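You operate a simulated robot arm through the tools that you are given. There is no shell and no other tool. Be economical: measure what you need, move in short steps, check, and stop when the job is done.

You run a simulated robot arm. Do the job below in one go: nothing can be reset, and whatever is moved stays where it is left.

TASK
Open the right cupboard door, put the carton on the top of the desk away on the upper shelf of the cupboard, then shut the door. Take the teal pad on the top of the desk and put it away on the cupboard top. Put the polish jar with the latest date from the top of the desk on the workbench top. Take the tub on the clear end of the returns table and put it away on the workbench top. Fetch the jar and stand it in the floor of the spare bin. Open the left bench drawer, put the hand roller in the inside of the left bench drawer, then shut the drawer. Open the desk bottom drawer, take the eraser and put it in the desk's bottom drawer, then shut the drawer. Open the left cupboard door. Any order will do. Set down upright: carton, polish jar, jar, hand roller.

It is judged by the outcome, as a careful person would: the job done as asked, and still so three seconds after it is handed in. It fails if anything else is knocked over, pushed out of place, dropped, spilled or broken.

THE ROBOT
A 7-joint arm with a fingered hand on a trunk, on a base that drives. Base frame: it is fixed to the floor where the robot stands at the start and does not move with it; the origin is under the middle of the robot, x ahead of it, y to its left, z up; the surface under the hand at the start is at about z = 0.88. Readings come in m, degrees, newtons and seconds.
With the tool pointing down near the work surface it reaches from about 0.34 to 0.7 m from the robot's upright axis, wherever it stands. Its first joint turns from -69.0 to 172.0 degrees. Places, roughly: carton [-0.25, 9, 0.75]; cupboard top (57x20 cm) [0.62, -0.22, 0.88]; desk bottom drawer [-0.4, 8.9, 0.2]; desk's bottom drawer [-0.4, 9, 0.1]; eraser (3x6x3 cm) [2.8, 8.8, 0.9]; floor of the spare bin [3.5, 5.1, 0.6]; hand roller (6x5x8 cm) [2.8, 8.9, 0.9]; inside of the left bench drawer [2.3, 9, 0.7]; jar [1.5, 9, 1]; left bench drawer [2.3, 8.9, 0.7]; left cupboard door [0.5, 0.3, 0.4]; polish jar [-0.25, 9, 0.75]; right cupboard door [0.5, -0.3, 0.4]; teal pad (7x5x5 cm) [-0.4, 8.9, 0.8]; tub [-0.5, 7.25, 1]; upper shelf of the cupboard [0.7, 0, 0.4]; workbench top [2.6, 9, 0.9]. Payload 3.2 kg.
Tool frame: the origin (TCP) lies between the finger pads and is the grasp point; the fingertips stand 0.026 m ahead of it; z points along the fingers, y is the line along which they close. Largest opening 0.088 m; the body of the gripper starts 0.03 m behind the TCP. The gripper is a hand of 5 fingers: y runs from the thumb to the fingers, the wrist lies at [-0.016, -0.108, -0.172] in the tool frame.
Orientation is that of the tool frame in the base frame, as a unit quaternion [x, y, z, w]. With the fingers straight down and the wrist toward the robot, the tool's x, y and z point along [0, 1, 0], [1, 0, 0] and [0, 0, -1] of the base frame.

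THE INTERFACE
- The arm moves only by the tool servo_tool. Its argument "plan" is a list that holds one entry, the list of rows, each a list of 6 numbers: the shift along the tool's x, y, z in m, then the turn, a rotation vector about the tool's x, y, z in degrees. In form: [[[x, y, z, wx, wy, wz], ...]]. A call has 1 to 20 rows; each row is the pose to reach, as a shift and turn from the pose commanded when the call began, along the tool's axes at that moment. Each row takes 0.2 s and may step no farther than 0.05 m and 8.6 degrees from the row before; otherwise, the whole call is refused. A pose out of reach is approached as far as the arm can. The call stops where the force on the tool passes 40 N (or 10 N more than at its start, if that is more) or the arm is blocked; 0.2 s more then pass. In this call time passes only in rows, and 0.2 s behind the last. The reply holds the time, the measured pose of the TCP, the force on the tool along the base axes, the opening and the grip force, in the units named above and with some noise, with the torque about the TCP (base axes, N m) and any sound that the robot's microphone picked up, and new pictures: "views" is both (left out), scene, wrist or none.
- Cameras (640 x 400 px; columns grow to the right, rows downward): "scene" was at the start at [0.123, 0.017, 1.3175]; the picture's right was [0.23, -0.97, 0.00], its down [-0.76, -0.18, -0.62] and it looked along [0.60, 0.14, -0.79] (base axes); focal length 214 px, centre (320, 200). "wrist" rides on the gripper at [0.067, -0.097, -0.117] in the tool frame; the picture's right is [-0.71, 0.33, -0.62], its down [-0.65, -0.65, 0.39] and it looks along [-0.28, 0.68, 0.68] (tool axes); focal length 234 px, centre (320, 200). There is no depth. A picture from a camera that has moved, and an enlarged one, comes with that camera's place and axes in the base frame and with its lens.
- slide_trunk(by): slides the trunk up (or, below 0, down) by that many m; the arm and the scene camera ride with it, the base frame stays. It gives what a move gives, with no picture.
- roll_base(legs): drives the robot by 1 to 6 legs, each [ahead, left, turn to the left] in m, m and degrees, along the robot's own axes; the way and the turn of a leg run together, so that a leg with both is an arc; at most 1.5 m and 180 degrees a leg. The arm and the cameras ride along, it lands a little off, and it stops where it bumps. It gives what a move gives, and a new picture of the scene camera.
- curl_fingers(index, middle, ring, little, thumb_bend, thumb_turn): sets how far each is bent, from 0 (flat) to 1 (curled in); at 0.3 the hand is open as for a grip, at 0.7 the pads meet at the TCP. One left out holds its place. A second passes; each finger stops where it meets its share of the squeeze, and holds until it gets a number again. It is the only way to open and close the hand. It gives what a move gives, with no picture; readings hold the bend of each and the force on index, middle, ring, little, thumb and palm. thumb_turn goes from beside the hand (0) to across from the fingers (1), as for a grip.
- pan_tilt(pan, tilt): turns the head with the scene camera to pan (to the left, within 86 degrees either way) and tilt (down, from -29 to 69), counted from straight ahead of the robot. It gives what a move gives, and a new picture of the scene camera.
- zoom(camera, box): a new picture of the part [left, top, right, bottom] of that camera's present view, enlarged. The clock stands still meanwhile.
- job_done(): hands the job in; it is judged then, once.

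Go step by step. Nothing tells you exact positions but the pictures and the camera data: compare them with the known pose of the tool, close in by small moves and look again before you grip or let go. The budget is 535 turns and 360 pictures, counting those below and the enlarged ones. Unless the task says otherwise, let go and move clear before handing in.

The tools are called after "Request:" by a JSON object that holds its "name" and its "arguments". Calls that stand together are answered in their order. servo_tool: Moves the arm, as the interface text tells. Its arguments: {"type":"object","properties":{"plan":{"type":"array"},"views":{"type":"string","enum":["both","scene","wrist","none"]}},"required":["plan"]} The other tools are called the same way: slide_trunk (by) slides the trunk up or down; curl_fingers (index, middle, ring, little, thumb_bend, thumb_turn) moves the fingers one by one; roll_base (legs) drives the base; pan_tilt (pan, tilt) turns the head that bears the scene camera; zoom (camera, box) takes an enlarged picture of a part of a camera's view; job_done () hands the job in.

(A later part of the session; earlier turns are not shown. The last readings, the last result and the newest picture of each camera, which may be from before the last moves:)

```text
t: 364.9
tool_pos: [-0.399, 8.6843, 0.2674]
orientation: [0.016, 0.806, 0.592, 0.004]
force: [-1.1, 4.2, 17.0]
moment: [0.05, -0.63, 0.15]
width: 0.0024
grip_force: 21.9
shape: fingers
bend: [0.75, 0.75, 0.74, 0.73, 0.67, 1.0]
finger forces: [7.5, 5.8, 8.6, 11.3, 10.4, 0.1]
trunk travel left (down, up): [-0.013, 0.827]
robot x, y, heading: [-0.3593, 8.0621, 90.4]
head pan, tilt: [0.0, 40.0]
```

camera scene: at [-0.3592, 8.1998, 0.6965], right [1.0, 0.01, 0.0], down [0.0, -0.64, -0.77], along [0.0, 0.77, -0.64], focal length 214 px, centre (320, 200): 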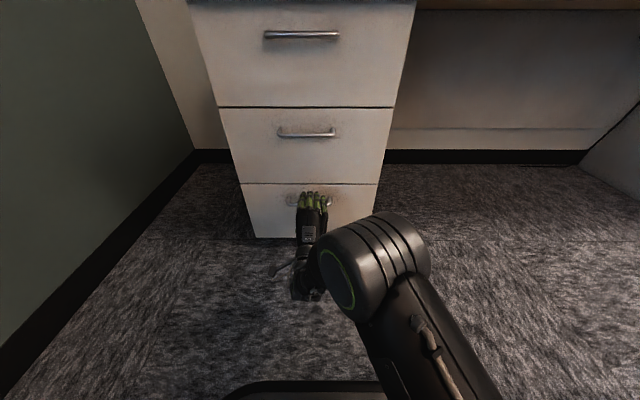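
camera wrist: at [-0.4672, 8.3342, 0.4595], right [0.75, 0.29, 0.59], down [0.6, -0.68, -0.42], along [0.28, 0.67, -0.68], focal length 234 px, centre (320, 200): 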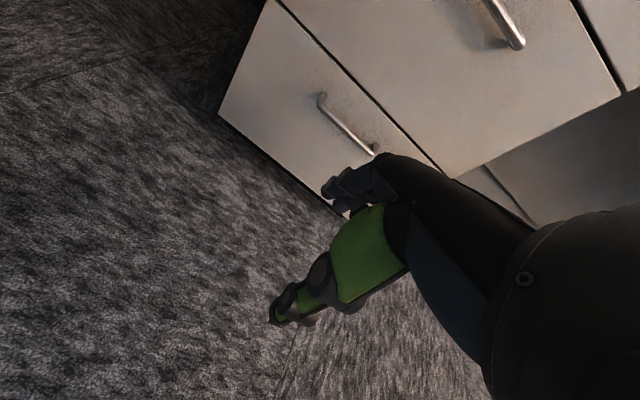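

The handle is gripped. I pull the drawer open.

Request:
{"name": "roll_base", "arguments": {"legs": [[-0.24, 0, 0]]}}

```text
t: 366.6
tool_pos: [-0.3981, 8.442, 0.2669]
orientation: [0.016, 0.806, 0.591, 0.005]
force: [-8.2, -1.3, 20.0]
moment: [0.07, -0.67, 0.1]
width: 0.0017
grip_force: 18.1
shape: fingers
bend: [0.76, 0.75, 0.75, 0.75, 0.67, 1.0]
finger forces: [6.0, 3.2, 6.5, 10.8, 9.4, 0.1]
trunk travel left (down, up): [-0.013, 0.827]
robot x, y, heading: [-0.3578, 7.822, 90.5]
head pan, tilt: [0.0, 40.0]
camera scene: at [-0.3581, 7.9568, 0.697], right [1.0, 0.01, 0.0], down [0.0, -0.64, -0.77], along [0.0, 0.77, -0.64], focal length 214 px, centre (320, 200)
```

scene: 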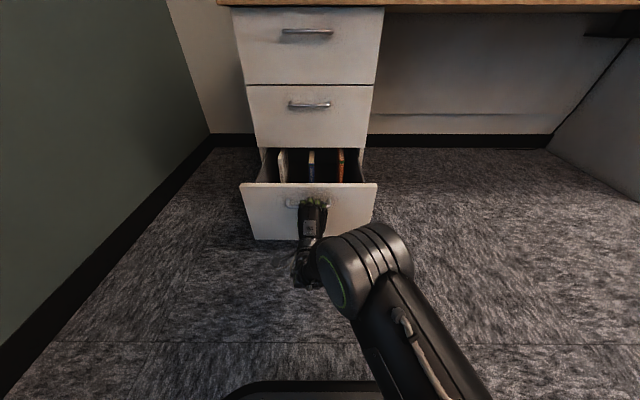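

The drawer opened; it holds some upright books at the back. I release, back off and raise up.

Request:
{"name": "curl_fingers", "arguments": {"index": 0.35, "middle": 0.35, "ring": 0.35, "little": 0.35, "thumb_bend": 0.35}}

Request:
{"name": "servo_tool", "arguments": {"plan": [[[0, 0.005, -0.03, 0, 0, 0], [0, 0.005, -0.06, 0, 0, 0], [0, 0, -0.08, 0, 0, 0]]], "views": "none"}}

Request:
{"name": "roll_base", "arguments": {"legs": [[-0.06, -0.02, 0]]}}

Request:
{"name": "slide_trunk", "arguments": {"by": 0.4}}

Request:
{"name": "slide_trunk", "arguments": {"by": 0.38}}

```text
t: 367.6
tool_pos: [-0.3977, 8.4421, 0.2647]
orientation: [0.016, 0.807, 0.59, 0.005]
force: [0.2, 0.1, -0.1]
moment: [0.01, 0.04, 0.02]
width: 0.0768
grip_force: 0.0
shape: fingers
bend: [0.35, 0.35, 0.35, 0.35, 0.35, 0.98]
finger forces: [0.0, 0.0, 0.0, 0.0, 0.1, 0.1]
trunk travel left (down, up): [-0.013, 0.827]
robot x, y, heading: [-0.3553, 7.8208, 90.5]
head pan, tilt: [0.0, 40.0]
```

```text
t: 368.4
tool_pos: [-0.386, 8.3689, 0.2753]
orientation: [0.032, 0.816, 0.577, 0.011]
force: [-0.3, 0.7, -0.1]
moment: [0.0, 0.02, 0.0]
width: 0.0773
grip_force: 0.2
shape: fingers
bend: [0.35, 0.35, 0.35, 0.35, 0.35, 0.98]
finger forces: [0.1, 0.1, 0.1, 0.1, 0.0, 0.1]
trunk travel left (down, up): [-0.013, 0.827]
robot x, y, heading: [-0.3555, 7.8242, 90.0]
head pan, tilt: [0.0, 40.0]
```

```text
t: 369.4
tool_pos: [-0.3677, 8.3099, 0.2849]
orientation: [0.033, 0.812, 0.583, 0.006]
force: [-0.6, 0.3, 0.5]
moment: [0.02, 0.02, 0.02]
width: 0.0769
grip_force: 0.1
shape: fingers
bend: [0.35, 0.35, 0.35, 0.35, 0.35, 0.98]
finger forces: [0.0, 0.0, 0.0, 0.0, 0.0, 0.0]
trunk travel left (down, up): [-0.013, 0.827]
robot x, y, heading: [-0.3365, 7.7644, 90.5]
head pan, tilt: [0.0, 40.0]
camera scene: at [-0.3373, 7.8989, 0.6965], right [1.0, 0.01, 0.0], down [0.0, -0.64, -0.77], along [0.0, 0.77, -0.64], focal length 214 px, centre (320, 200)
```

scene: 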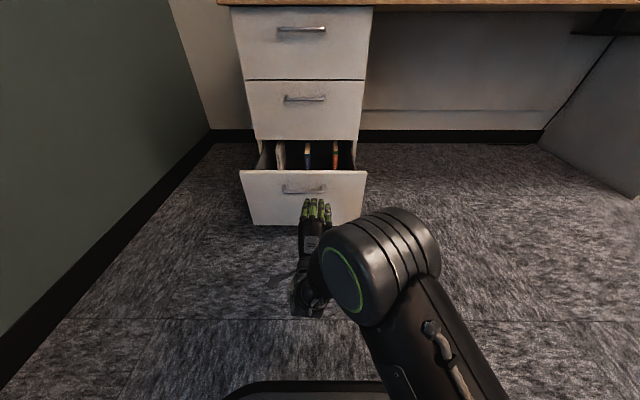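

```text
t: 373.3
tool_pos: [-0.3643, 8.3116, 0.6859]
orientation: [0.037, 0.813, 0.581, 0.006]
force: [-0.6, -0.2, -0.2]
moment: [0.0, -0.01, 0.0]
width: 0.0772
grip_force: 0.1
shape: fingers
bend: [0.35, 0.35, 0.35, 0.35, 0.35, 0.98]
finger forces: [0.0, 0.1, 0.0, 0.0, 0.0, 0.1]
trunk travel left (down, up): [-0.413, 0.427]
robot x, y, heading: [-0.3375, 7.7623, 90.2]
head pan, tilt: [0.0, 40.0]
```

```text
t: 376.9
tool_pos: [-0.3647, 8.3118, 1.0653]
orientation: [0.038, 0.812, 0.582, 0.007]
force: [0.0, -0.2, 0.0]
moment: [0.02, 0.02, -0.01]
width: 0.0771
grip_force: 0.0
shape: fingers
bend: [0.35, 0.35, 0.35, 0.35, 0.35, 0.98]
finger forces: [0.0, 0.0, 0.0, 0.1, 0.0, 0.0]
trunk travel left (down, up): [-0.793, 0.047]
robot x, y, heading: [-0.3342, 7.7661, 90.4]
head pan, tilt: [0.0, 40.0]
```

Request:
{"name": "servo_tool", "arguments": {"plan": [[[0, 0, 0, 8, 0, 0], [0, 0, 0, 16, 0, 0], [0, 0, 0, 24, 0, 0], [0, 0, 0, 32, 0, 0], [0, 0, 0, 40, 0, 0], [0, 0, 0, 48, 0, 0], [0, 0, 0, 56, 0, 0], [0, 0, 0, 64, 0, 0], [0, 0, 0, 71, 0, 0]]], "views": "scene"}}

Request:
{"name": "zoom", "arguments": {"camera": "scene", "box": [260, 130, 460, 255]}}

```text
t: 378.9
tool_pos: [-0.3673, 8.3098, 1.0649]
orientation: [0.032, 0.999, 0.001, -0.015]
force: [0.6, 0.2, 0.6]
moment: [-0.02, -0.02, -0.01]
width: 0.0772
grip_force: 0.0
shape: fingers
bend: [0.35, 0.35, 0.35, 0.35, 0.35, 0.98]
finger forces: [0.0, 0.0, 0.0, 0.0, 0.0, 0.1]
trunk travel left (down, up): [-0.793, 0.047]
robot x, y, heading: [-0.3354, 7.7625, 90.3]
head pan, tilt: [0.0, 40.0]
camera scene: at [-0.337, 7.8998, 1.4764], right [1.0, 0.01, 0.0], down [0.0, -0.64, -0.77], along [0.0, 0.77, -0.64], focal length 214 px, centre (320, 200)
```

scene: 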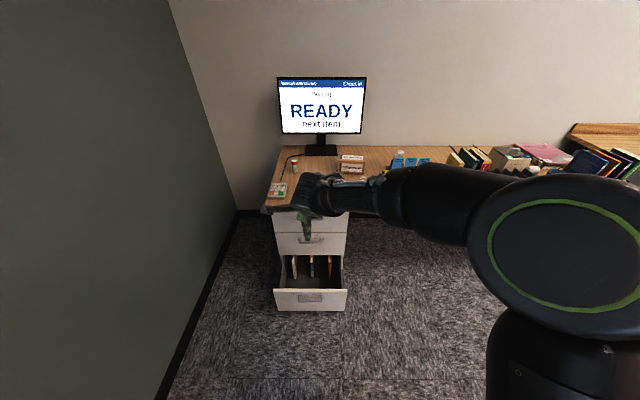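

```text
3.20 times, centred on (360, 192) of scene
camera zoom: at [-0.337, 7.8998, 1.4764], right [1.0, 0.01, 0.0], down [0.0, -0.64, -0.77], along [0.0, 0.77, -0.64], focal length 686 px, centre (192, 224)
```

zoom: 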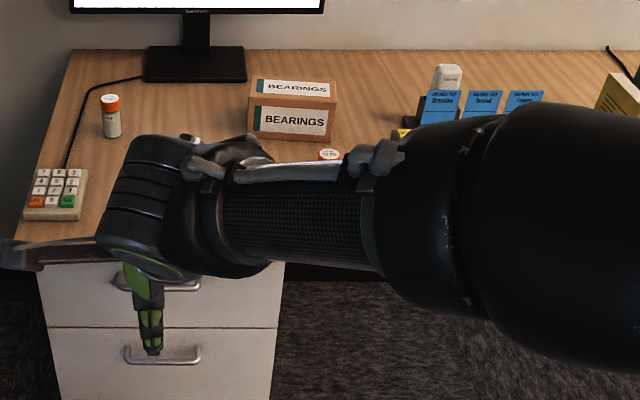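

Request:
{"name": "zoom", "arguments": {"camera": "scene", "box": [282, 152, 306, 167]}}

```text
16.00 times, centred on (294, 160) of scene
camera zoom: at [-0.337, 7.8998, 1.4764], right [1.0, 0.01, 0.0], down [0.0, -0.64, -0.77], along [0.0, 0.77, -0.64], focal length 3432 px, centre (736, 848)
```

zoom: 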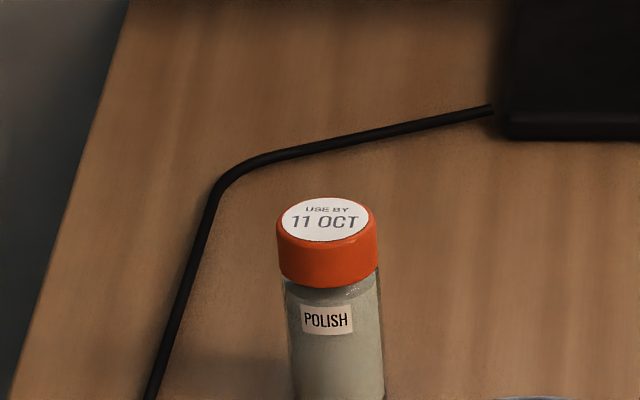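

Request:
{"name": "zoom", "arguments": {"camera": "scene", "box": [350, 170, 374, 185]}}

```text
16.00 times, centred on (362, 178) of scene
camera zoom: at [-0.337, 7.8998, 1.4764], right [1.0, 0.01, 0.0], down [0.0, -0.64, -0.77], along [0.0, 0.77, -0.64], focal length 3432 px, centre (-352, 560)
```

zoom: 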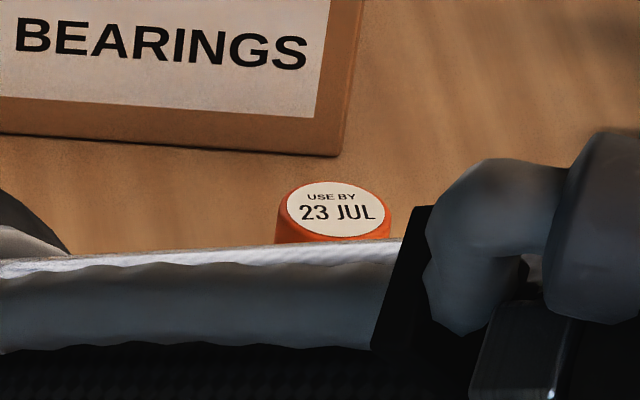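

Cap dates: the jar by the keyboard says 11 OCT, the other 23 JUL, so 11 OCT is the latest. The open drawer blocks standing close, so I first fetch the eraser from the workbench.

Request:
{"name": "roll_base", "arguments": {"legs": [[0.07, 0, 0], [0, -1.4, 0], [0, -1.4, 0], [0.1, -0.42, 9]]}}

Request:
{"name": "servo_tool", "arguments": {"plan": [[[0, 0, 0, 0, 0, -8.5], [0, 0, 0, 0, 0, -17], [0, 0, 0, 0, 0, -25.5], [0, 0, 0, 0, 0, -34], [0, 0, 0, 0, 0, -42.5], [0, 0, 0, 0, 0, -51], [0, 0, 0, 0, 0, -59.5], [0, 0, 0, 0, 0, -68], [0, 0, 0, 0, 0, -76.5], [0, 0, 0, 0, 0, -82]]], "views": "wrist"}}

```text
t: 395.4
tool_pos: [2.7696, 8.4909, 1.0647]
orientation: [-0.04, 0.999, 0.001, -0.014]
force: [0.7, 0.3, -0.3]
moment: [0.01, -0.03, -0.02]
width: 0.0777
grip_force: 0.0
shape: fingers
bend: [0.35, 0.35, 0.35, 0.35, 0.35, 0.98]
finger forces: [0.0, 0.0, 0.1, 0.0, 0.0, 0.0]
trunk travel left (down, up): [-0.793, 0.047]
robot x, y, heading: [2.8772, 7.9541, 98.2]
head pan, tilt: [0.0, 40.0]
camera scene: at [2.8574, 8.0872, 1.4765], right [0.99, 0.15, 0.0], down [0.09, -0.64, -0.77], along [-0.11, 0.76, -0.64], focal length 214 px, centre (320, 200)
```

scene: 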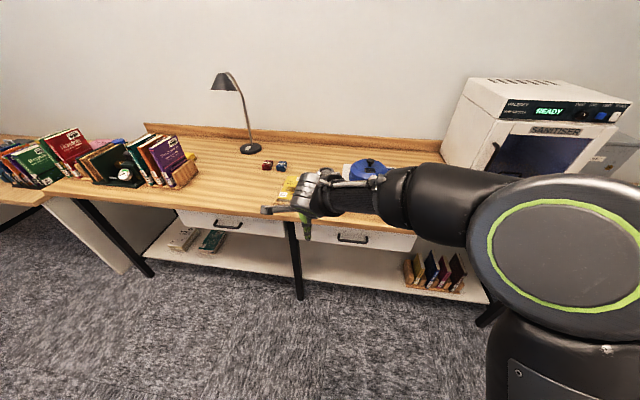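

```text
t: 397.6
tool_pos: [2.7699, 8.4897, 1.0638]
orientation: [-0.686, 0.728, 0.011, -0.011]
force: [-0.1, -0.2, 0.6]
moment: [0.03, 0.01, 0.01]
width: 0.0773
grip_force: 0.0
shape: fingers
bend: [0.35, 0.35, 0.35, 0.35, 0.35, 0.98]
finger forces: [0.0, 0.0, 0.0, 0.1, 0.0, 0.0]
trunk travel left (down, up): [-0.793, 0.047]
robot x, y, heading: [2.8808, 7.9554, 98.4]
head pan, tilt: [0.0, 40.0]
camera wrist: at [2.8674, 8.4183, 1.1775], right [-0.27, 0.73, 0.63], down [0.68, 0.61, -0.41], along [-0.68, 0.32, -0.66], focal length 234 px, centre (320, 200)
```

wrist: 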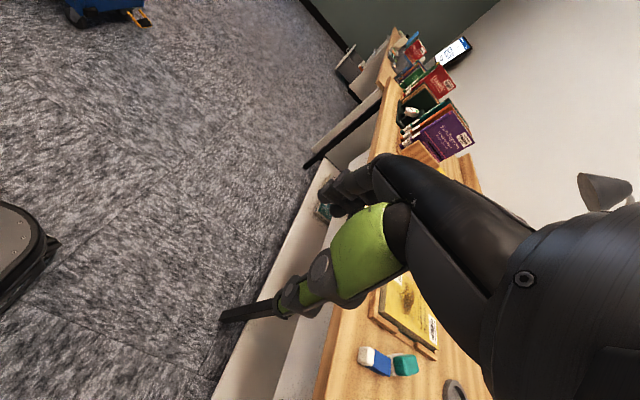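

Request:
{"name": "roll_base", "arguments": {"legs": [[0.265, -0.028, 0]]}}

Request:
{"name": "slide_trunk", "arguments": {"by": -0.1}}

Request:
{"name": "servo_tool", "arguments": {"plan": [[[0, 0, 0, 0, 0, 0]]], "views": "wrist"}}

```text
t: 399.4
tool_pos: [2.7592, 8.7523, 1.0651]
orientation: [-0.685, 0.728, 0.01, -0.009]
force: [0.1, 0.3, -0.7]
moment: [0.02, -0.03, 0.01]
width: 0.0772
grip_force: 0.1
shape: fingers
bend: [0.35, 0.35, 0.35, 0.35, 0.35, 0.98]
finger forces: [0.1, 0.1, 0.0, 0.0, 0.0, 0.1]
trunk travel left (down, up): [-0.793, 0.047]
robot x, y, heading: [2.8661, 8.215, 98.5]
head pan, tilt: [0.0, 40.0]
camera scene: at [2.8469, 8.3484, 1.4765], right [0.99, 0.15, 0.0], down [0.09, -0.64, -0.77], along [-0.11, 0.76, -0.64], focal length 214 px, centre (320, 200)
```

scene: 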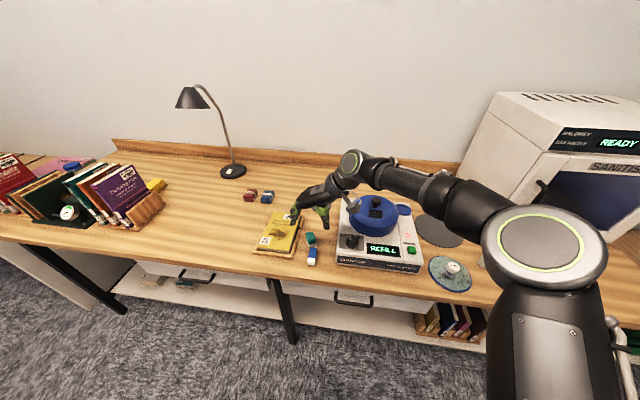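

```text
t: 400.8
tool_pos: [2.7593, 8.7519, 0.9646]
orientation: [-0.686, 0.728, 0.011, -0.01]
force: [0.1, -0.7, -0.2]
moment: [0.01, -0.04, -0.01]
width: 0.0771
grip_force: 0.1
shape: fingers
bend: [0.35, 0.35, 0.35, 0.35, 0.35, 0.98]
finger forces: [0.1, 0.1, 0.0, 0.0, 0.0, 0.0]
trunk travel left (down, up): [-0.693, 0.147]
robot x, y, heading: [2.8665, 8.2153, 98.4]
head pan, tilt: [0.0, 40.0]
```

```text
t: 401.2
tool_pos: [2.7589, 8.752, 0.9646]
orientation: [-0.685, 0.728, 0.011, -0.01]
force: [-0.5, 0.4, -0.3]
moment: [0.01, -0.01, 0.01]
width: 0.0776
grip_force: 0.2
shape: fingers
bend: [0.35, 0.35, 0.35, 0.35, 0.35, 0.98]
finger forces: [0.1, 0.1, 0.1, 0.0, 0.0, 0.0]
trunk travel left (down, up): [-0.693, 0.147]
robot x, y, heading: [2.868, 8.2174, 98.4]
head pan, tilt: [0.0, 40.0]
camera wrist: at [2.8568, 8.6792, 1.0777], right [-0.27, 0.73, 0.63], down [0.68, 0.61, -0.41], along [-0.68, 0.32, -0.66], focal length 234 px, centre (320, 200)
```

wrist: 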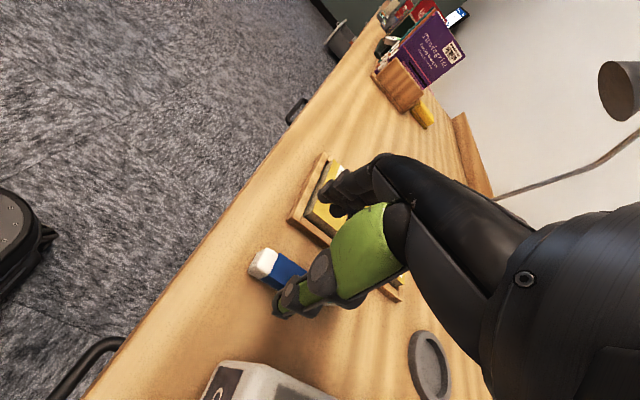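

Request:
{"name": "curl_fingers", "arguments": {"index": 0.45, "middle": 0.45, "ring": 0.45, "little": 0.45, "thumb_bend": 0.45}}

Request:
{"name": "servo_tool", "arguments": {"plan": [[[-0.01, 0, 0.02, 0, 0, 0], [-0.01, 0, 0.045, 0, 0, 0], [-0.01, 0, 0.065, 0, 0, 0], [-0.01, 0, 0.08, 0, 0, 0]]], "views": "none"}}

Request:
{"name": "zoom", "arguments": {"camera": "scene", "box": [260, 180, 360, 243]}}

```text
t: 402.2
tool_pos: [2.7604, 8.751, 0.9642]
orientation: [-0.686, 0.728, 0.011, -0.01]
force: [1.0, 0.3, 0.0]
moment: [0.0, -0.06, 0.01]
width: 0.0568
grip_force: 0.0
shape: fingers
bend: [0.45, 0.45, 0.45, 0.45, 0.45, 0.99]
finger forces: [0.1, 0.0, 0.0, 0.1, 0.0, 0.0]
trunk travel left (down, up): [-0.693, 0.147]
robot x, y, heading: [2.8671, 8.2167, 98.5]
head pan, tilt: [0.0, 40.0]
```

```text
t: 403.2
tool_pos: [2.7566, 8.7585, 0.8894]
orientation: [-0.684, 0.729, 0.014, -0.009]
force: [-1.7, 0.1, 17.0]
moment: [-0.05, -0.61, 0.01]
width: 0.0578
grip_force: 8.4
shape: fingers
bend: [0.45, 0.45, 0.45, 0.45, 0.45, 1.0]
finger forces: [0.1, 0.1, 0.1, 0.0, 16.7, 0.0]
trunk travel left (down, up): [-0.693, 0.147]
robot x, y, heading: [2.8682, 8.2104, 98.4]
head pan, tilt: [0.0, 40.0]
```

```text
6.35 times, centred on (310, 212) of scene
camera zoom: at [2.8468, 8.3443, 1.3773], right [0.99, 0.15, 0.0], down [0.09, -0.63, -0.77], along [-0.11, 0.76, -0.64], focal length 1362 px, centre (384, 127)
```

zoom: 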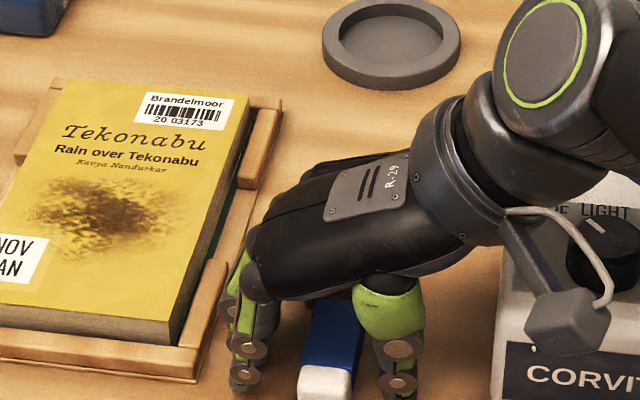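

Request:
{"name": "servo_tool", "arguments": {"plan": [[[0, 0, -0.009, 0, 0, 0]]], "views": "none"}}

Request:
{"name": "curl_fingers", "arguments": {"index": 0.75, "middle": 0.75, "ring": 0.75, "little": 0.75, "thumb_bend": 0.72}}

Request:
{"name": "slide_trunk", "arguments": {"by": 0.04}}

Request:
{"name": "zoom", "arguments": {"camera": "scene", "box": [260, 180, 360, 243]}}

```text
t: 403.6
tool_pos: [2.7594, 8.7621, 0.8906]
orientation: [-0.686, 0.728, 0.009, -0.009]
force: [0.3, -0.4, -0.6]
moment: [0.0, -0.04, 0.04]
width: 0.0561
grip_force: 0.1
shape: fingers
bend: [0.45, 0.45, 0.45, 0.45, 0.45, 0.99]
finger forces: [0.1, 0.1, 0.1, 0.0, 0.1, 0.0]
trunk travel left (down, up): [-0.693, 0.147]
robot x, y, heading: [2.8645, 8.2159, 98.4]
head pan, tilt: [0.0, 40.0]
```

```text
t: 404.6
tool_pos: [2.7575, 8.7614, 0.8928]
orientation: [-0.685, 0.728, 0.012, -0.009]
force: [0.4, 0.7, 1.8]
moment: [-0.03, 0.0, 0.0]
width: 0.0229
grip_force: 20.8
shape: fingers
bend: [0.72, 0.72, 0.73, 0.75, 0.6, 0.99]
finger forces: [8.7, 6.1, 5.2, 0.1, 21.5, 0.0]
trunk travel left (down, up): [-0.693, 0.147]
robot x, y, heading: [2.8676, 8.2148, 98.2]
head pan, tilt: [0.0, 40.0]
```

```text
t: 405.4
tool_pos: [2.7576, 8.7609, 0.9318]
orientation: [-0.685, 0.728, 0.01, -0.01]
force: [0.2, 0.1, -0.8]
moment: [0.02, 0.01, 0.01]
width: 0.0231
grip_force: 20.6
shape: fingers
bend: [0.72, 0.72, 0.73, 0.75, 0.59, 0.98]
finger forces: [8.0, 5.9, 5.2, 0.0, 20.8, 0.0]
trunk travel left (down, up): [-0.733, 0.107]
robot x, y, heading: [2.8659, 8.2183, 98.4]
head pan, tilt: [0.0, 40.0]
```

```text
6.35 times, centred on (310, 212) of scene
camera zoom: at [2.847, 8.349, 1.4165], right [0.99, 0.15, 0.0], down [0.09, -0.64, -0.77], along [-0.11, 0.76, -0.64], focal length 1362 px, centre (384, 127)
```

zoom: 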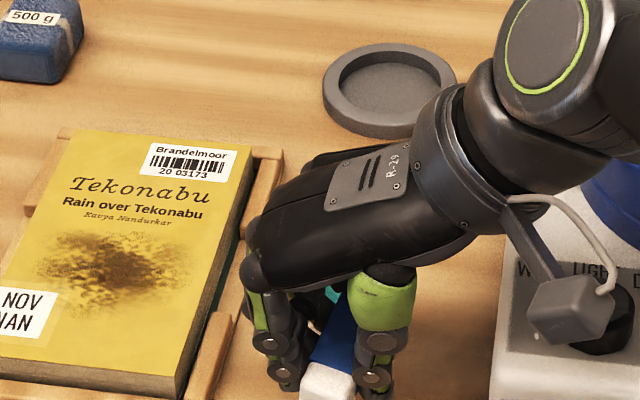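

The eraser is held firmly. I carry it back to the desk's open bottom drawer.

Request:
{"name": "slide_trunk", "arguments": {"by": 0.1}}

Request:
{"name": "roll_base", "arguments": {"legs": [[-0.36, 0, 0], [0, 0, -8.4], [0, 1.4, 0], [0, 1.4, 0], [0, 0.42, 0]]}}

Request:
{"name": "pan_tilt", "arguments": {"pan": 0, "tilt": 58}}

Request:
{"name": "zoom", "arguments": {"camera": "scene", "box": [220, 120, 420, 245]}}

```text
t: 406.7
tool_pos: [2.7579, 8.7616, 1.0328]
orientation: [-0.685, 0.729, 0.01, -0.01]
force: [-0.4, 0.6, -0.3]
moment: [0.0, -0.01, -0.01]
width: 0.0235
grip_force: 19.9
shape: fingers
bend: [0.72, 0.72, 0.73, 0.75, 0.59, 0.98]
finger forces: [8.0, 5.9, 5.1, 0.0, 20.9, 0.0]
trunk travel left (down, up): [-0.833, 0.007]
robot x, y, heading: [2.8661, 8.2151, 98.7]
head pan, tilt: [0.0, 40.0]
```

```text
t: 425.1
tool_pos: [-0.3247, 8.4541, 1.0319]
orientation: [-0.616, 0.788, 0.011, -0.009]
force: [0.2, -0.3, -1.4]
moment: [-0.01, -0.03, 0.01]
width: 0.0234
grip_force: 20.0
shape: fingers
bend: [0.72, 0.73, 0.74, 0.75, 0.59, 0.98]
finger forces: [7.9, 5.9, 5.2, 0.0, 20.9, 0.0]
trunk travel left (down, up): [-0.833, 0.007]
robot x, y, heading: [-0.3195, 7.8997, 87.7]
head pan, tilt: [0.0, 40.0]
camera scene: at [-0.3127, 8.0322, 1.5164], right [1.0, -0.04, 0.0], down [-0.02, -0.64, -0.77], along [0.03, 0.77, -0.64], focal length 214 px, centre (320, 200)
```

scene: 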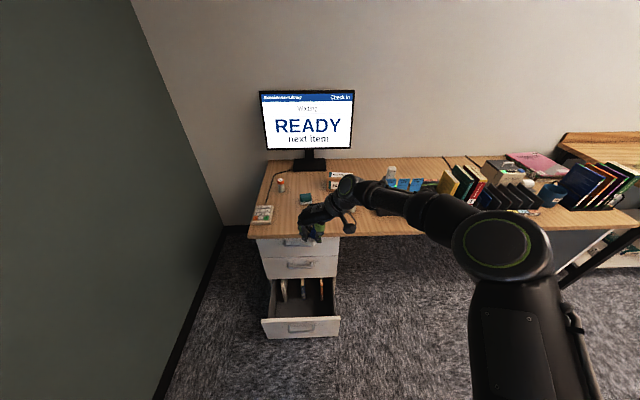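

```text
t: 425.9
tool_pos: [-0.3238, 8.4541, 1.0336]
orientation: [-0.615, 0.788, 0.011, -0.009]
force: [0.0, 1.2, -0.7]
moment: [-0.01, 0.0, 0.0]
width: 0.0231
grip_force: 20.1
shape: fingers
bend: [0.72, 0.73, 0.74, 0.75, 0.59, 0.98]
finger forces: [8.0, 5.9, 5.2, 0.1, 21.0, 0.1]
trunk travel left (down, up): [-0.833, 0.007]
robot x, y, heading: [-0.3172, 7.8977, 87.8]
head pan, tilt: [0.0, 58.0]
camera scene: at [-0.3133, 8.0161, 1.4921], right [1.0, -0.04, 0.0], down [-0.03, -0.85, -0.53], along [0.02, 0.53, -0.85], focal length 214 px, centre (320, 200)
```

scene: 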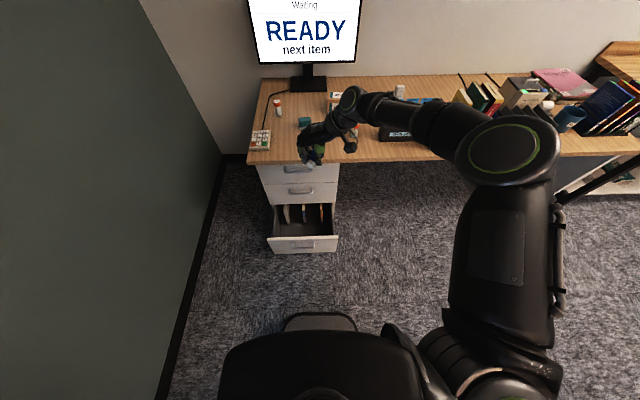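

```text
3.20 times, centred on (320, 182) of scene
camera zoom: at [-0.3133, 8.0161, 1.4921], right [1.0, -0.04, 0.0], down [-0.03, -0.85, -0.53], along [0.02, 0.53, -0.85], focal length 686 px, centre (320, 256)
```

zoom: 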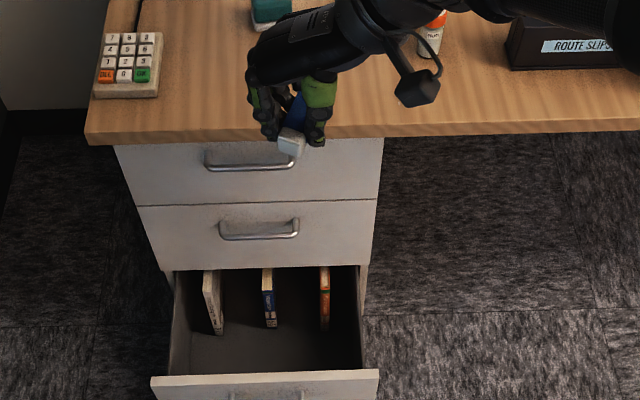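

The drawer's front part is free (about 16 cm). I position over (-0.38, 8.565) and lower.

Request:
{"name": "roll_base", "arguments": {"legs": [[0.109, 0.06, 0]]}}

Request:
{"name": "slide_trunk", "arguments": {"by": -0.4}}

Request:
{"name": "slide_trunk", "arguments": {"by": -0.3}}

Request:
{"name": "servo_tool", "arguments": {"plan": [[[0, 0, 0, 0, 0, 0]]]}}

```text
t: 427.2
tool_pos: [-0.3821, 8.5675, 1.0347]
orientation: [-0.615, 0.788, 0.012, -0.009]
force: [0.0, -0.3, -0.7]
moment: [0.02, 0.02, 0.01]
width: 0.0234
grip_force: 20.1
shape: fingers
bend: [0.72, 0.73, 0.74, 0.75, 0.59, 0.98]
finger forces: [7.9, 6.0, 5.2, 0.1, 20.9, 0.1]
trunk travel left (down, up): [-0.833, 0.007]
robot x, y, heading: [-0.3744, 8.0137, 87.9]
head pan, tilt: [0.0, 58.0]
camera scene: at [-0.3705, 8.1282, 1.4922], right [1.0, -0.04, 0.0], down [-0.03, -0.85, -0.53], along [0.02, 0.53, -0.85], focal length 214 px, centre (320, 200)
```

scene: 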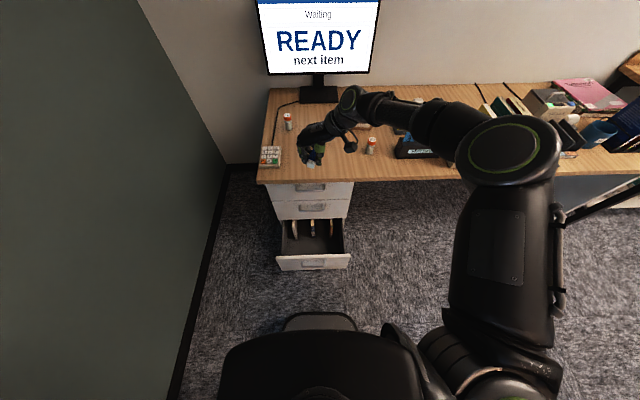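

```text
t: 431.0
tool_pos: [-0.3829, 8.5666, 0.6325]
orientation: [-0.616, 0.788, 0.012, -0.008]
force: [-0.5, 0.6, -0.3]
moment: [-0.02, 0.02, 0.01]
width: 0.0233
grip_force: 20.0
shape: fingers
bend: [0.72, 0.73, 0.74, 0.75, 0.59, 0.98]
finger forces: [8.0, 6.0, 5.3, 0.1, 20.9, 0.1]
trunk travel left (down, up): [-0.433, 0.407]
robot x, y, heading: [-0.3764, 8.0119, 88.2]
head pan, tilt: [0.0, 58.0]
```

```text
t: 434.0
tool_pos: [-0.3837, 8.5673, 0.3327]
orientation: [-0.615, 0.788, 0.011, -0.008]
force: [0.3, 0.0, -0.9]
moment: [-0.02, 0.01, 0.02]
width: 0.0231
grip_force: 19.6
shape: fingers
bend: [0.72, 0.73, 0.74, 0.75, 0.59, 0.98]
finger forces: [8.0, 6.1, 5.3, 0.1, 21.0, 0.1]
trunk travel left (down, up): [-0.133, 0.707]
robot x, y, heading: [-0.3759, 8.0145, 87.8]
head pan, tilt: [0.0, 58.0]
```

```text
t: 434.4
tool_pos: [-0.3832, 8.5663, 0.3322]
orientation: [-0.616, 0.788, 0.011, -0.008]
force: [0.8, 0.6, -0.4]
moment: [0.03, -0.01, 0.0]
width: 0.0233
grip_force: 20.2
shape: fingers
bend: [0.72, 0.73, 0.74, 0.75, 0.59, 0.98]
finger forces: [8.0, 6.0, 5.2, 0.0, 21.0, 0.0]
trunk travel left (down, up): [-0.133, 0.707]
robot x, y, heading: [-0.3788, 8.0093, 88.0]
head pan, tilt: [0.0, 58.0]
camera scene: at [-0.3709, 8.129, 0.7921], right [1.0, -0.04, 0.0], down [-0.03, -0.85, -0.53], along [0.02, 0.53, -0.85], focal length 214 px, centre (320, 200)
camera wrist: at [-0.3004, 8.4784, 0.4466], right [-0.13, 0.76, 0.63], down [0.78, 0.47, -0.41], along [-0.61, 0.44, -0.66], focal length 234 px, centre (320, 200)
```

scene: 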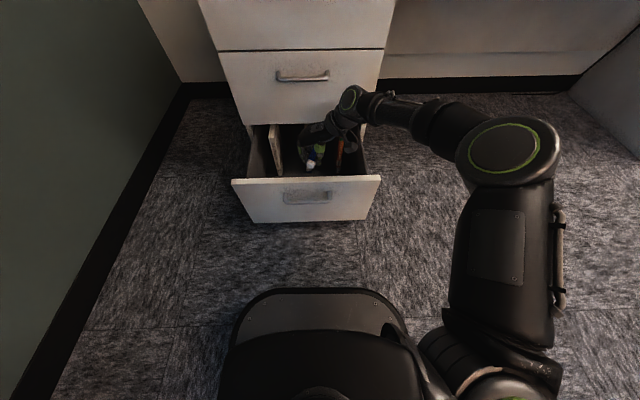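
wrist: 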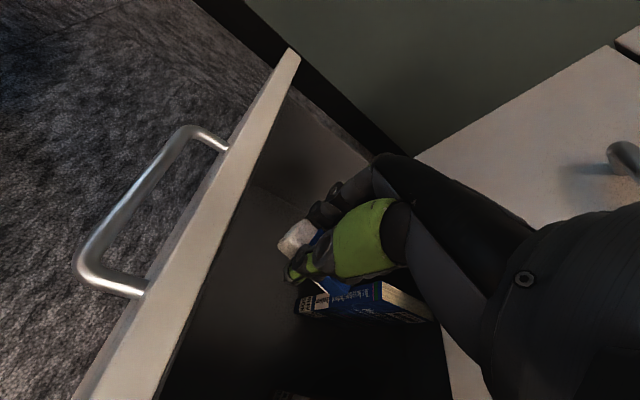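

Request:
{"name": "slide_trunk", "arguments": {"by": -0.06}}

Request:
{"name": "servo_tool", "arguments": {"plan": [[[0, 0, 0.01, 0, 0, 0], [0, 0, 0.02, 0, 0, 0], [0, 0, 0.03, 0, 0, 0], [0, 0, 0.04, 0, 0, 0], [0, 0, 0.05, 0, 0, 0], [0, 0, 0.06, 0, 0, 0], [0, 0, 0.07, 0, 0, 0], [0, 0, 0.08, 0, 0, 0]]], "views": "wrist"}}

```text
t: 435.4
tool_pos: [-0.383, 8.5663, 0.2729]
orientation: [-0.616, 0.788, 0.011, -0.009]
force: [0.1, 0.4, -0.2]
moment: [-0.02, 0.02, 0.02]
width: 0.0232
grip_force: 20.1
shape: fingers
bend: [0.72, 0.73, 0.74, 0.75, 0.59, 0.98]
finger forces: [7.9, 6.0, 5.1, 0.0, 21.0, 0.1]
trunk travel left (down, up): [-0.073, 0.767]
robot x, y, heading: [-0.3738, 8.0107, 87.9]
head pan, tilt: [0.0, 58.0]
```

```text
t: 437.2
tool_pos: [-0.3866, 8.5728, 0.2086]
orientation: [-0.612, 0.79, 0.021, -0.009]
force: [0.2, 2.6, 16.8]
moment: [-1.42, -1.43, 0.24]
width: 0.0231
grip_force: 20.0
shape: fingers
bend: [0.72, 0.73, 0.74, 0.75, 0.59, 0.98]
finger forces: [7.9, 6.0, 5.1, 0.1, 21.1, 0.0]
trunk travel left (down, up): [-0.073, 0.767]
robot x, y, heading: [-0.377, 8.0108, 87.8]
head pan, tilt: [0.0, 58.0]
stopped in row 8: the force on the tool passed its limit at 47 N (the readings are from after the stop); the commanded pose is now the measured one
camera wrist: at [-0.3034, 8.4814, 0.3201], right [-0.12, 0.75, 0.65], down [0.78, 0.47, -0.41], along [-0.61, 0.45, -0.64], focal length 234 px, centre (320, 200)
```

wrist: 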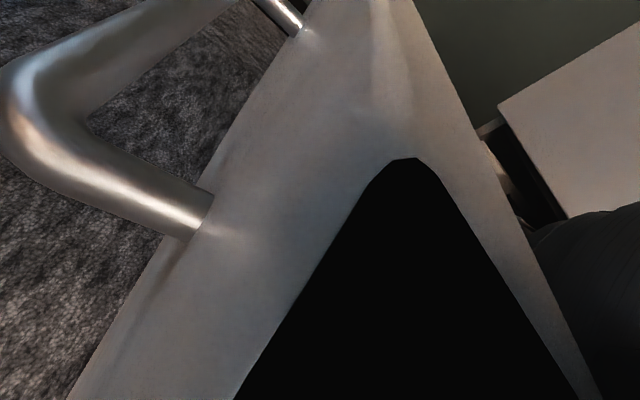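

The wrist camera touched the drawer front. I lift a little, tilt the hand so the wrist leans away from the front panel, shift slightly back, and lower again.

Request:
{"name": "servo_tool", "arguments": {"plan": [[[0, 0, -0.02, 0, 0, 0], [-0.005, 0, -0.04, 0, 0, 0], [-0.015, 0, -0.04, 0, 8, 0], [-0.025, 0, -0.04, 0, 16, 0]]], "views": "none"}}

Request:
{"name": "slide_trunk", "arguments": {"by": -0.055}}

Request:
{"name": "servo_tool", "arguments": {"plan": [[[0.0, 0, 0.005, 0, 0, 0]]]}}

```text
t: 438.2
tool_pos: [-0.3787, 8.5942, 0.2428]
orientation: [-0.61, 0.783, -0.06, -0.104]
force: [1.0, 0.0, 0.4]
moment: [0.0, -0.02, 0.01]
width: 0.0235
grip_force: 20.2
shape: fingers
bend: [0.72, 0.73, 0.74, 0.75, 0.59, 0.98]
finger forces: [7.9, 6.2, 5.0, 0.1, 21.0, 0.0]
trunk travel left (down, up): [-0.073, 0.767]
robot x, y, heading: [-0.3743, 8.0135, 87.7]
head pan, tilt: [0.0, 58.0]
```

```text
t: 439.1
tool_pos: [-0.3787, 8.5958, 0.187]
orientation: [-0.611, 0.783, -0.059, -0.102]
force: [0.6, -0.2, -1.3]
moment: [0.0, 0.01, 0.02]
width: 0.0234
grip_force: 19.9
shape: fingers
bend: [0.72, 0.73, 0.74, 0.75, 0.59, 0.98]
finger forces: [8.0, 6.3, 5.0, 0.1, 21.0, 0.0]
trunk travel left (down, up): [-0.018, 0.822]
robot x, y, heading: [-0.3719, 8.01, 88.0]
head pan, tilt: [0.0, 58.0]
```

```text
t: 439.5
tool_pos: [-0.3786, 8.5948, 0.1822]
orientation: [-0.61, 0.783, -0.058, -0.102]
force: [1.1, 0.1, -1.7]
moment: [0.0, -0.01, 0.02]
width: 0.0233
grip_force: 19.8
shape: fingers
bend: [0.72, 0.73, 0.74, 0.75, 0.59, 0.98]
finger forces: [8.1, 6.1, 5.0, 0.1, 21.0, 0.1]
trunk travel left (down, up): [-0.018, 0.822]
robot x, y, heading: [-0.3773, 8.0117, 87.9]
head pan, tilt: [0.0, 58.0]
camera scene: at [-0.3708, 8.1289, 0.6771], right [1.0, -0.04, 0.0], down [-0.03, -0.85, -0.53], along [0.02, 0.53, -0.85], focal length 214 px, centre (320, 200)
camera wrist: at [-0.2896, 8.5336, 0.3084], right [-0.1, 0.89, 0.45], down [0.75, 0.37, -0.55], along [-0.65, 0.28, -0.7], focal length 234 px, centre (320, 200)
```

scene: 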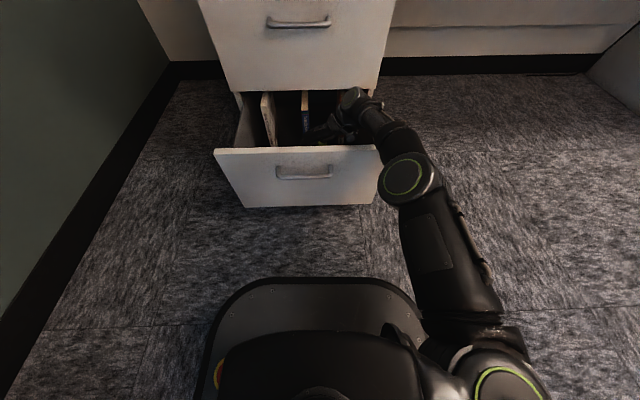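
wrist: 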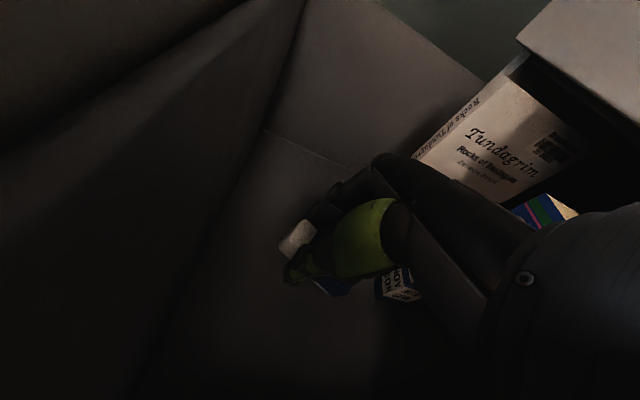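

Request:
{"name": "servo_tool", "arguments": {"plan": [[[0.0, 0, 0.01, 0, 0, 0], [0.0, 0, 0.02, 0, 0, 0], [0, 0, 0.03, 0, 0, 0], [0, 0, 0.04, 0, 0, 0], [0, 0, 0.05, 0, 0, 0]]], "views": "scene"}}

```text
t: 440.7
tool_pos: [-0.3812, 8.5902, 0.1551]
orientation: [-0.61, 0.786, -0.045, -0.09]
force: [0.3, -0.3, -0.1]
moment: [0.0, 0.0, 0.0]
width: 0.0233
grip_force: 20.2
shape: fingers
bend: [0.72, 0.73, 0.74, 0.75, 0.59, 0.98]
finger forces: [7.9, 6.2, 4.9, 0.0, 20.9, 0.1]
trunk travel left (down, up): [-0.018, 0.822]
robot x, y, heading: [-0.3749, 8.0085, 88.0]
head pan, tilt: [0.0, 58.0]
camera scene: at [-0.3722, 8.1218, 0.6799], right [1.0, -0.04, 0.0], down [-0.03, -0.84, -0.54], along [0.02, 0.54, -0.84], focal length 214 px, centre (320, 200)
```

scene: 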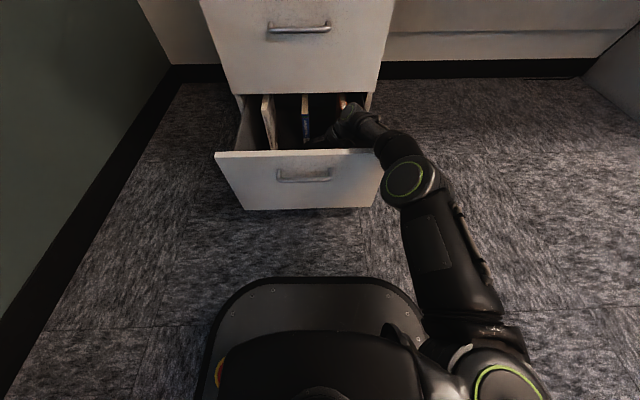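

Request:
{"name": "zoom", "arguments": {"camera": "wrist", "box": [220, 180, 420, 305]}}

```text
3.20 times, centred on (320, 242) of wrist
camera zoom: at [-0.2924, 8.5239, 0.2779], right [-0.09, 0.87, 0.48], down [0.75, 0.38, -0.53], along [-0.65, 0.32, -0.69], focal length 749 px, centre (320, 64)
```

zoom: 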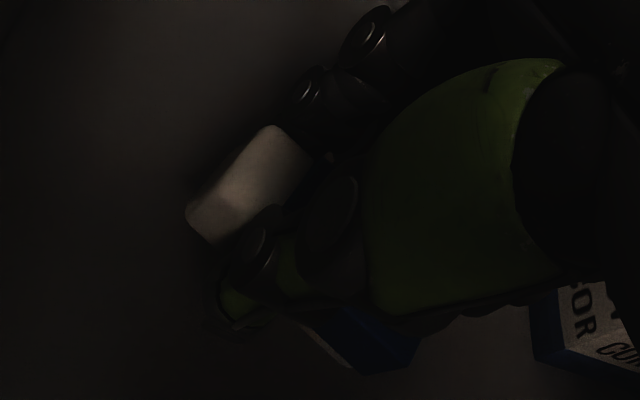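

Request:
{"name": "servo_tool", "arguments": {"plan": [[[0.0, 0, 0.006, 0, 0, 0], [0.0, 0, 0.012, 0, 0, 0], [0.0, 0, 0.018, 0, 0, 0]]], "views": "none"}}

```text
t: 441.7
tool_pos: [-0.3804, 8.6003, 0.154]
orientation: [-0.606, 0.791, -0.026, -0.078]
force: [0.9, -0.4, -0.2]
moment: [0.02, 0.0, -0.01]
width: 0.0232
grip_force: 19.8
shape: fingers
bend: [0.72, 0.73, 0.74, 0.75, 0.59, 0.98]
finger forces: [7.9, 6.2, 4.9, 0.1, 21.0, 0.0]
trunk travel left (down, up): [-0.018, 0.822]
robot x, y, heading: [-0.3764, 8.0119, 87.9]
head pan, tilt: [0.0, 58.0]
stopped in row 3: the arm was blocked; the commanded pose is now the measured one
```

The eraser is about 1 cm above the drawer floor and the forearm is at its limit. I open slowly to set it down, then lift out.

Request:
{"name": "curl_fingers", "arguments": {"index": 0.62, "middle": 0.62, "ring": 0.62, "little": 0.62, "thumb_bend": 0.52}}

Request:
{"name": "curl_fingers", "arguments": {"index": 0.5, "middle": 0.5, "ring": 0.5, "little": 0.5, "thumb_bend": 0.45}}

Request:
{"name": "slide_trunk", "arguments": {"by": 0.4}}

Request:
{"name": "zoom", "arguments": {"camera": "scene", "box": [240, 120, 400, 220]}}

```text
t: 442.7
tool_pos: [-0.3803, 8.5989, 0.153]
orientation: [-0.607, 0.79, -0.03, -0.079]
force: [0.0, 0.2, -0.3]
moment: [-0.01, 0.01, 0.02]
width: 0.0303
grip_force: 0.1
shape: fingers
bend: [0.62, 0.62, 0.62, 0.62, 0.52, 1.0]
finger forces: [0.0, 0.1, 0.1, 0.1, 0.1, 0.1]
trunk travel left (down, up): [-0.018, 0.822]
robot x, y, heading: [-0.3735, 8.011, 87.8]
head pan, tilt: [0.0, 58.0]
```

```text
t: 443.7
tool_pos: [-0.3793, 8.5993, 0.1528]
orientation: [-0.607, 0.791, -0.03, -0.078]
force: [0.0, -0.3, 0.0]
moment: [-0.01, -0.01, -0.01]
width: 0.0507
grip_force: 0.0
shape: fingers
bend: [0.5, 0.5, 0.5, 0.5, 0.45, 0.99]
finger forces: [0.1, 0.1, 0.1, 0.1, 0.0, 0.0]
trunk travel left (down, up): [-0.018, 0.822]
robot x, y, heading: [-0.3738, 8.008, 87.9]
head pan, tilt: [0.0, 58.0]
```

```text
t: 447.6
tool_pos: [-0.3794, 8.5953, 0.5391]
orientation: [-0.606, 0.79, -0.04, -0.087]
force: [-0.4, 0.6, 0.7]
moment: [-0.02, 0.03, 0.0]
width: 0.0507
grip_force: 0.0
shape: fingers
bend: [0.5, 0.5, 0.5, 0.5, 0.45, 0.99]
finger forces: [0.0, 0.1, 0.1, 0.1, 0.1, 0.0]
trunk travel left (down, up): [-0.418, 0.422]
robot x, y, heading: [-0.3725, 8.0084, 87.7]
head pan, tilt: [0.0, 58.0]
```

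```text
4.00 times, centred on (320, 170) of scene
camera zoom: at [-0.3702, 8.129, 1.0771], right [1.0, -0.04, 0.0], down [-0.03, -0.85, -0.53], along [0.02, 0.53, -0.85], focal length 858 px, centre (320, 320)
```

zoom: 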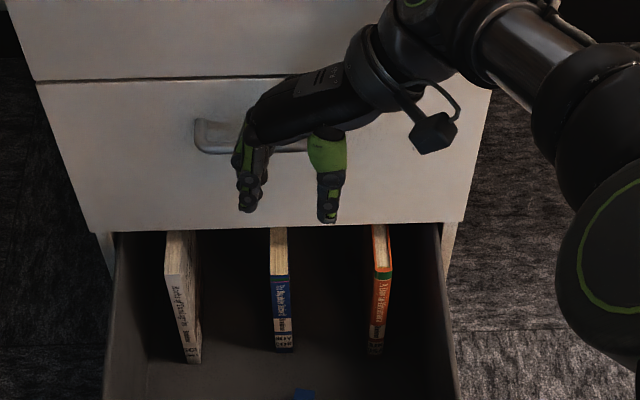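

The eraser lies on the drawer floor. I back off, tilt the closed hand forward and push the drawer shut.

Request:
{"name": "roll_base", "arguments": {"legs": [[-0.28, 0, 2]]}}

Request:
{"name": "curl_fingers", "arguments": {"index": 0.8, "middle": 0.8, "ring": 0.8, "little": 0.8, "thumb_bend": 0.7}}

Request:
{"name": "servo_tool", "arguments": {"plan": [[[0, 0, 0, 0, -8, 0], [0, 0, 0, 0, -16, 0], [0, 0, 0, 0, -24, 0], [0, 0, 0, 0, -32, 0], [0, 0, 0, 0, -40, 0], [0, 0, 0, 0, -48, 0], [0, 0, 0, 0, -56, 0]]], "views": "none"}}

Request:
{"name": "slide_trunk", "arguments": {"by": -0.25}}

Request:
{"name": "roll_base", "arguments": {"legs": [[0.15, 0, 0]]}}

```text
t: 449.5
tool_pos: [-0.4065, 8.3191, 0.5402]
orientation: [-0.62, 0.778, -0.041, -0.087]
force: [-0.9, -1.0, -0.3]
moment: [-0.01, 0.01, 0.0]
width: 0.0507
grip_force: 0.0
shape: fingers
bend: [0.5, 0.5, 0.5, 0.5, 0.45, 0.99]
finger forces: [0.0, 0.0, 0.0, 0.1, 0.0, 0.0]
trunk travel left (down, up): [-0.418, 0.422]
robot x, y, heading: [-0.3808, 7.7344, 90.1]
head pan, tilt: [0.0, 58.0]
camera scene: at [-0.38, 7.8537, 1.0771], right [1.0, 0.0, 0.0], down [0.0, -0.85, -0.53], along [0.0, 0.53, -0.85], focal length 214 px, centre (320, 200)
```

scene: 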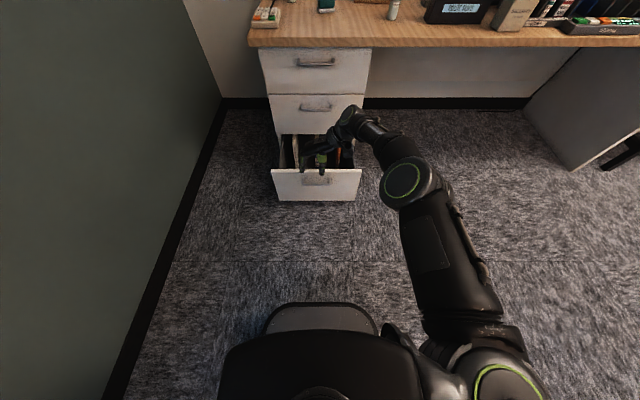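

```text
t: 450.5
tool_pos: [-0.4072, 8.3197, 0.5395]
orientation: [-0.621, 0.778, -0.04, -0.087]
force: [-0.4, -0.4, 0.8]
moment: [0.0, 0.02, -0.01]
width: 0.0004
grip_force: 0.1
shape: fingers
bend: [0.79, 0.79, 0.8, 0.8, 0.68, 1.0]
finger forces: [0.0, 0.0, 0.0, 0.0, 0.0, 0.0]
trunk travel left (down, up): [-0.418, 0.422]
robot x, y, heading: [-0.3762, 7.7374, 90.0]
head pan, tilt: [0.0, 58.0]
```

```text
t: 452.1
tool_pos: [-0.4074, 8.3204, 0.5385]
orientation: [-0.567, 0.727, 0.256, 0.289]
force: [0.0, -0.3, -0.1]
moment: [0.03, 0.0, -0.01]
width: 0.001
grip_force: 0.1
shape: fingers
bend: [0.79, 0.79, 0.8, 0.8, 0.68, 1.0]
finger forces: [0.0, 0.0, 0.0, 0.0, 0.0, 0.0]
trunk travel left (down, up): [-0.418, 0.422]
robot x, y, heading: [-0.3807, 7.7324, 89.7]
head pan, tilt: [0.0, 58.0]
```

```text
t: 454.7
tool_pos: [-0.4078, 8.3204, 0.2886]
orientation: [-0.568, 0.728, 0.255, 0.289]
force: [0.4, 0.9, 0.9]
moment: [0.0, -0.01, 0.03]
width: 0.0008
grip_force: 0.1
shape: fingers
bend: [0.79, 0.8, 0.8, 0.8, 0.68, 1.0]
finger forces: [0.1, 0.1, 0.1, 0.1, 0.1, 0.0]
trunk travel left (down, up): [-0.168, 0.672]
robot x, y, heading: [-0.3793, 7.7345, 90.0]
head pan, tilt: [0.0, 58.0]
```

```text
t: 456.1
tool_pos: [-0.4076, 8.4723, 0.2882]
orientation: [-0.567, 0.728, 0.255, 0.289]
force: [0.1, 0.4, 0.5]
moment: [-0.01, -0.01, -0.04]
width: 0.0014
grip_force: 0.0
shape: fingers
bend: [0.79, 0.8, 0.8, 0.8, 0.68, 1.0]
finger forces: [0.0, 0.0, 0.0, 0.1, 0.0, 0.0]
trunk travel left (down, up): [-0.168, 0.672]
robot x, y, heading: [-0.3814, 7.8866, 89.8]
head pan, tilt: [0.0, 58.0]
camera scene: at [-0.3796, 8.0062, 0.8271], right [1.0, 0.0, 0.0], down [0.0, -0.85, -0.53], along [0.0, 0.53, -0.85], focal length 214 px, centre (320, 200)
```

scene: 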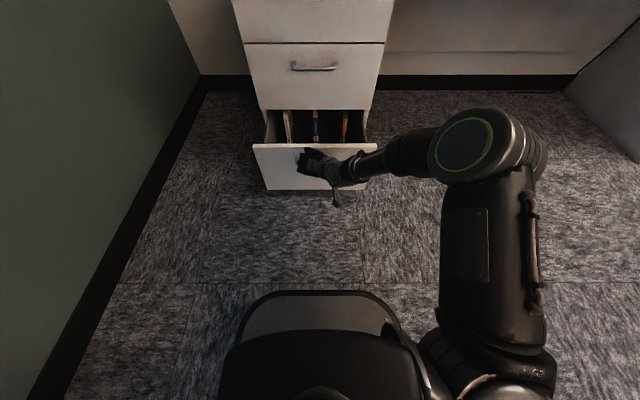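

It's moving in; I keep pushing until it stops.

Request:
{"name": "roll_base", "arguments": {"legs": [[0.27, 0, 0]]}}

Request:
{"name": "roll_base", "arguments": {"legs": [[-0.25, 0, 0]]}}

```text
t: 457.7
tool_pos: [-0.413, 8.6738, 0.291]
orientation: [-0.573, 0.725, 0.257, 0.283]
force: [2.0, -12.8, 10.5]
moment: [-0.13, -0.32, -0.38]
width: 0.0057
grip_force: 8.0
shape: fingers
bend: [0.8, 0.8, 0.8, 0.8, 0.65, 1.0]
finger forces: [0.0, 0.0, 0.1, 0.1, 16.6, 0.0]
trunk travel left (down, up): [-0.168, 0.672]
robot x, y, heading: [-0.376, 8.0958, 90.0]
head pan, tilt: [0.0, 58.0]
stopped in leg 1: the force on the tool passed its limit at 86 N (the readings are from after the stop); the commanded pose is now the measured one
camera scene: at [-0.3795, 8.2115, 0.8272], right [1.0, 0.0, 0.0], down [0.0, -0.85, -0.53], along [0.0, 0.53, -0.85], focal length 214 px, centre (320, 200)
```

scene: 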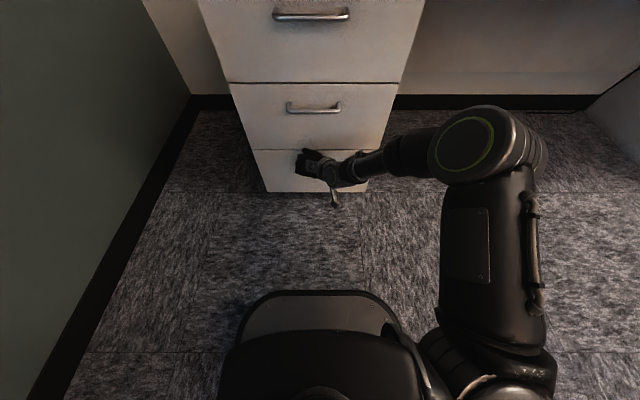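

```text
t: 459.5
tool_pos: [-0.4133, 8.4291, 0.2897]
orientation: [-0.572, 0.726, 0.255, 0.282]
force: [-0.2, 0.0, -0.8]
moment: [0.02, -0.02, 0.02]
width: 0.0037
grip_force: 0.1
shape: fingers
bend: [0.8, 0.8, 0.8, 0.8, 0.65, 1.0]
finger forces: [0.0, 0.0, 0.1, 0.0, 0.1, 0.0]
trunk travel left (down, up): [-0.168, 0.672]
robot x, y, heading: [-0.3784, 7.8471, 89.7]
head pan, tilt: [0.0, 58.0]
camera scene: at [-0.3795, 7.9681, 0.8271], right [1.0, 0.0, 0.0], down [0.0, -0.85, -0.53], along [0.0, 0.53, -0.85], focal length 214 px, centre (320, 200)
```

scene: 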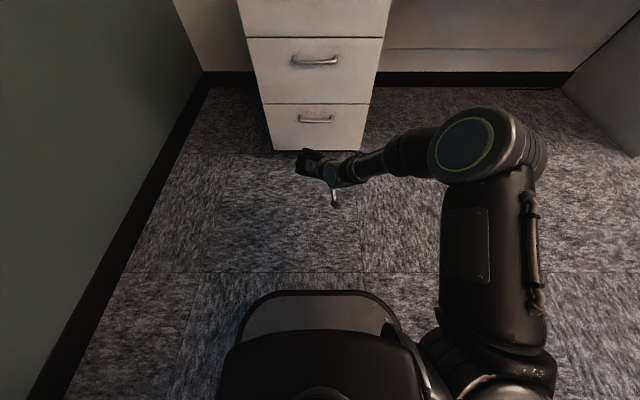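

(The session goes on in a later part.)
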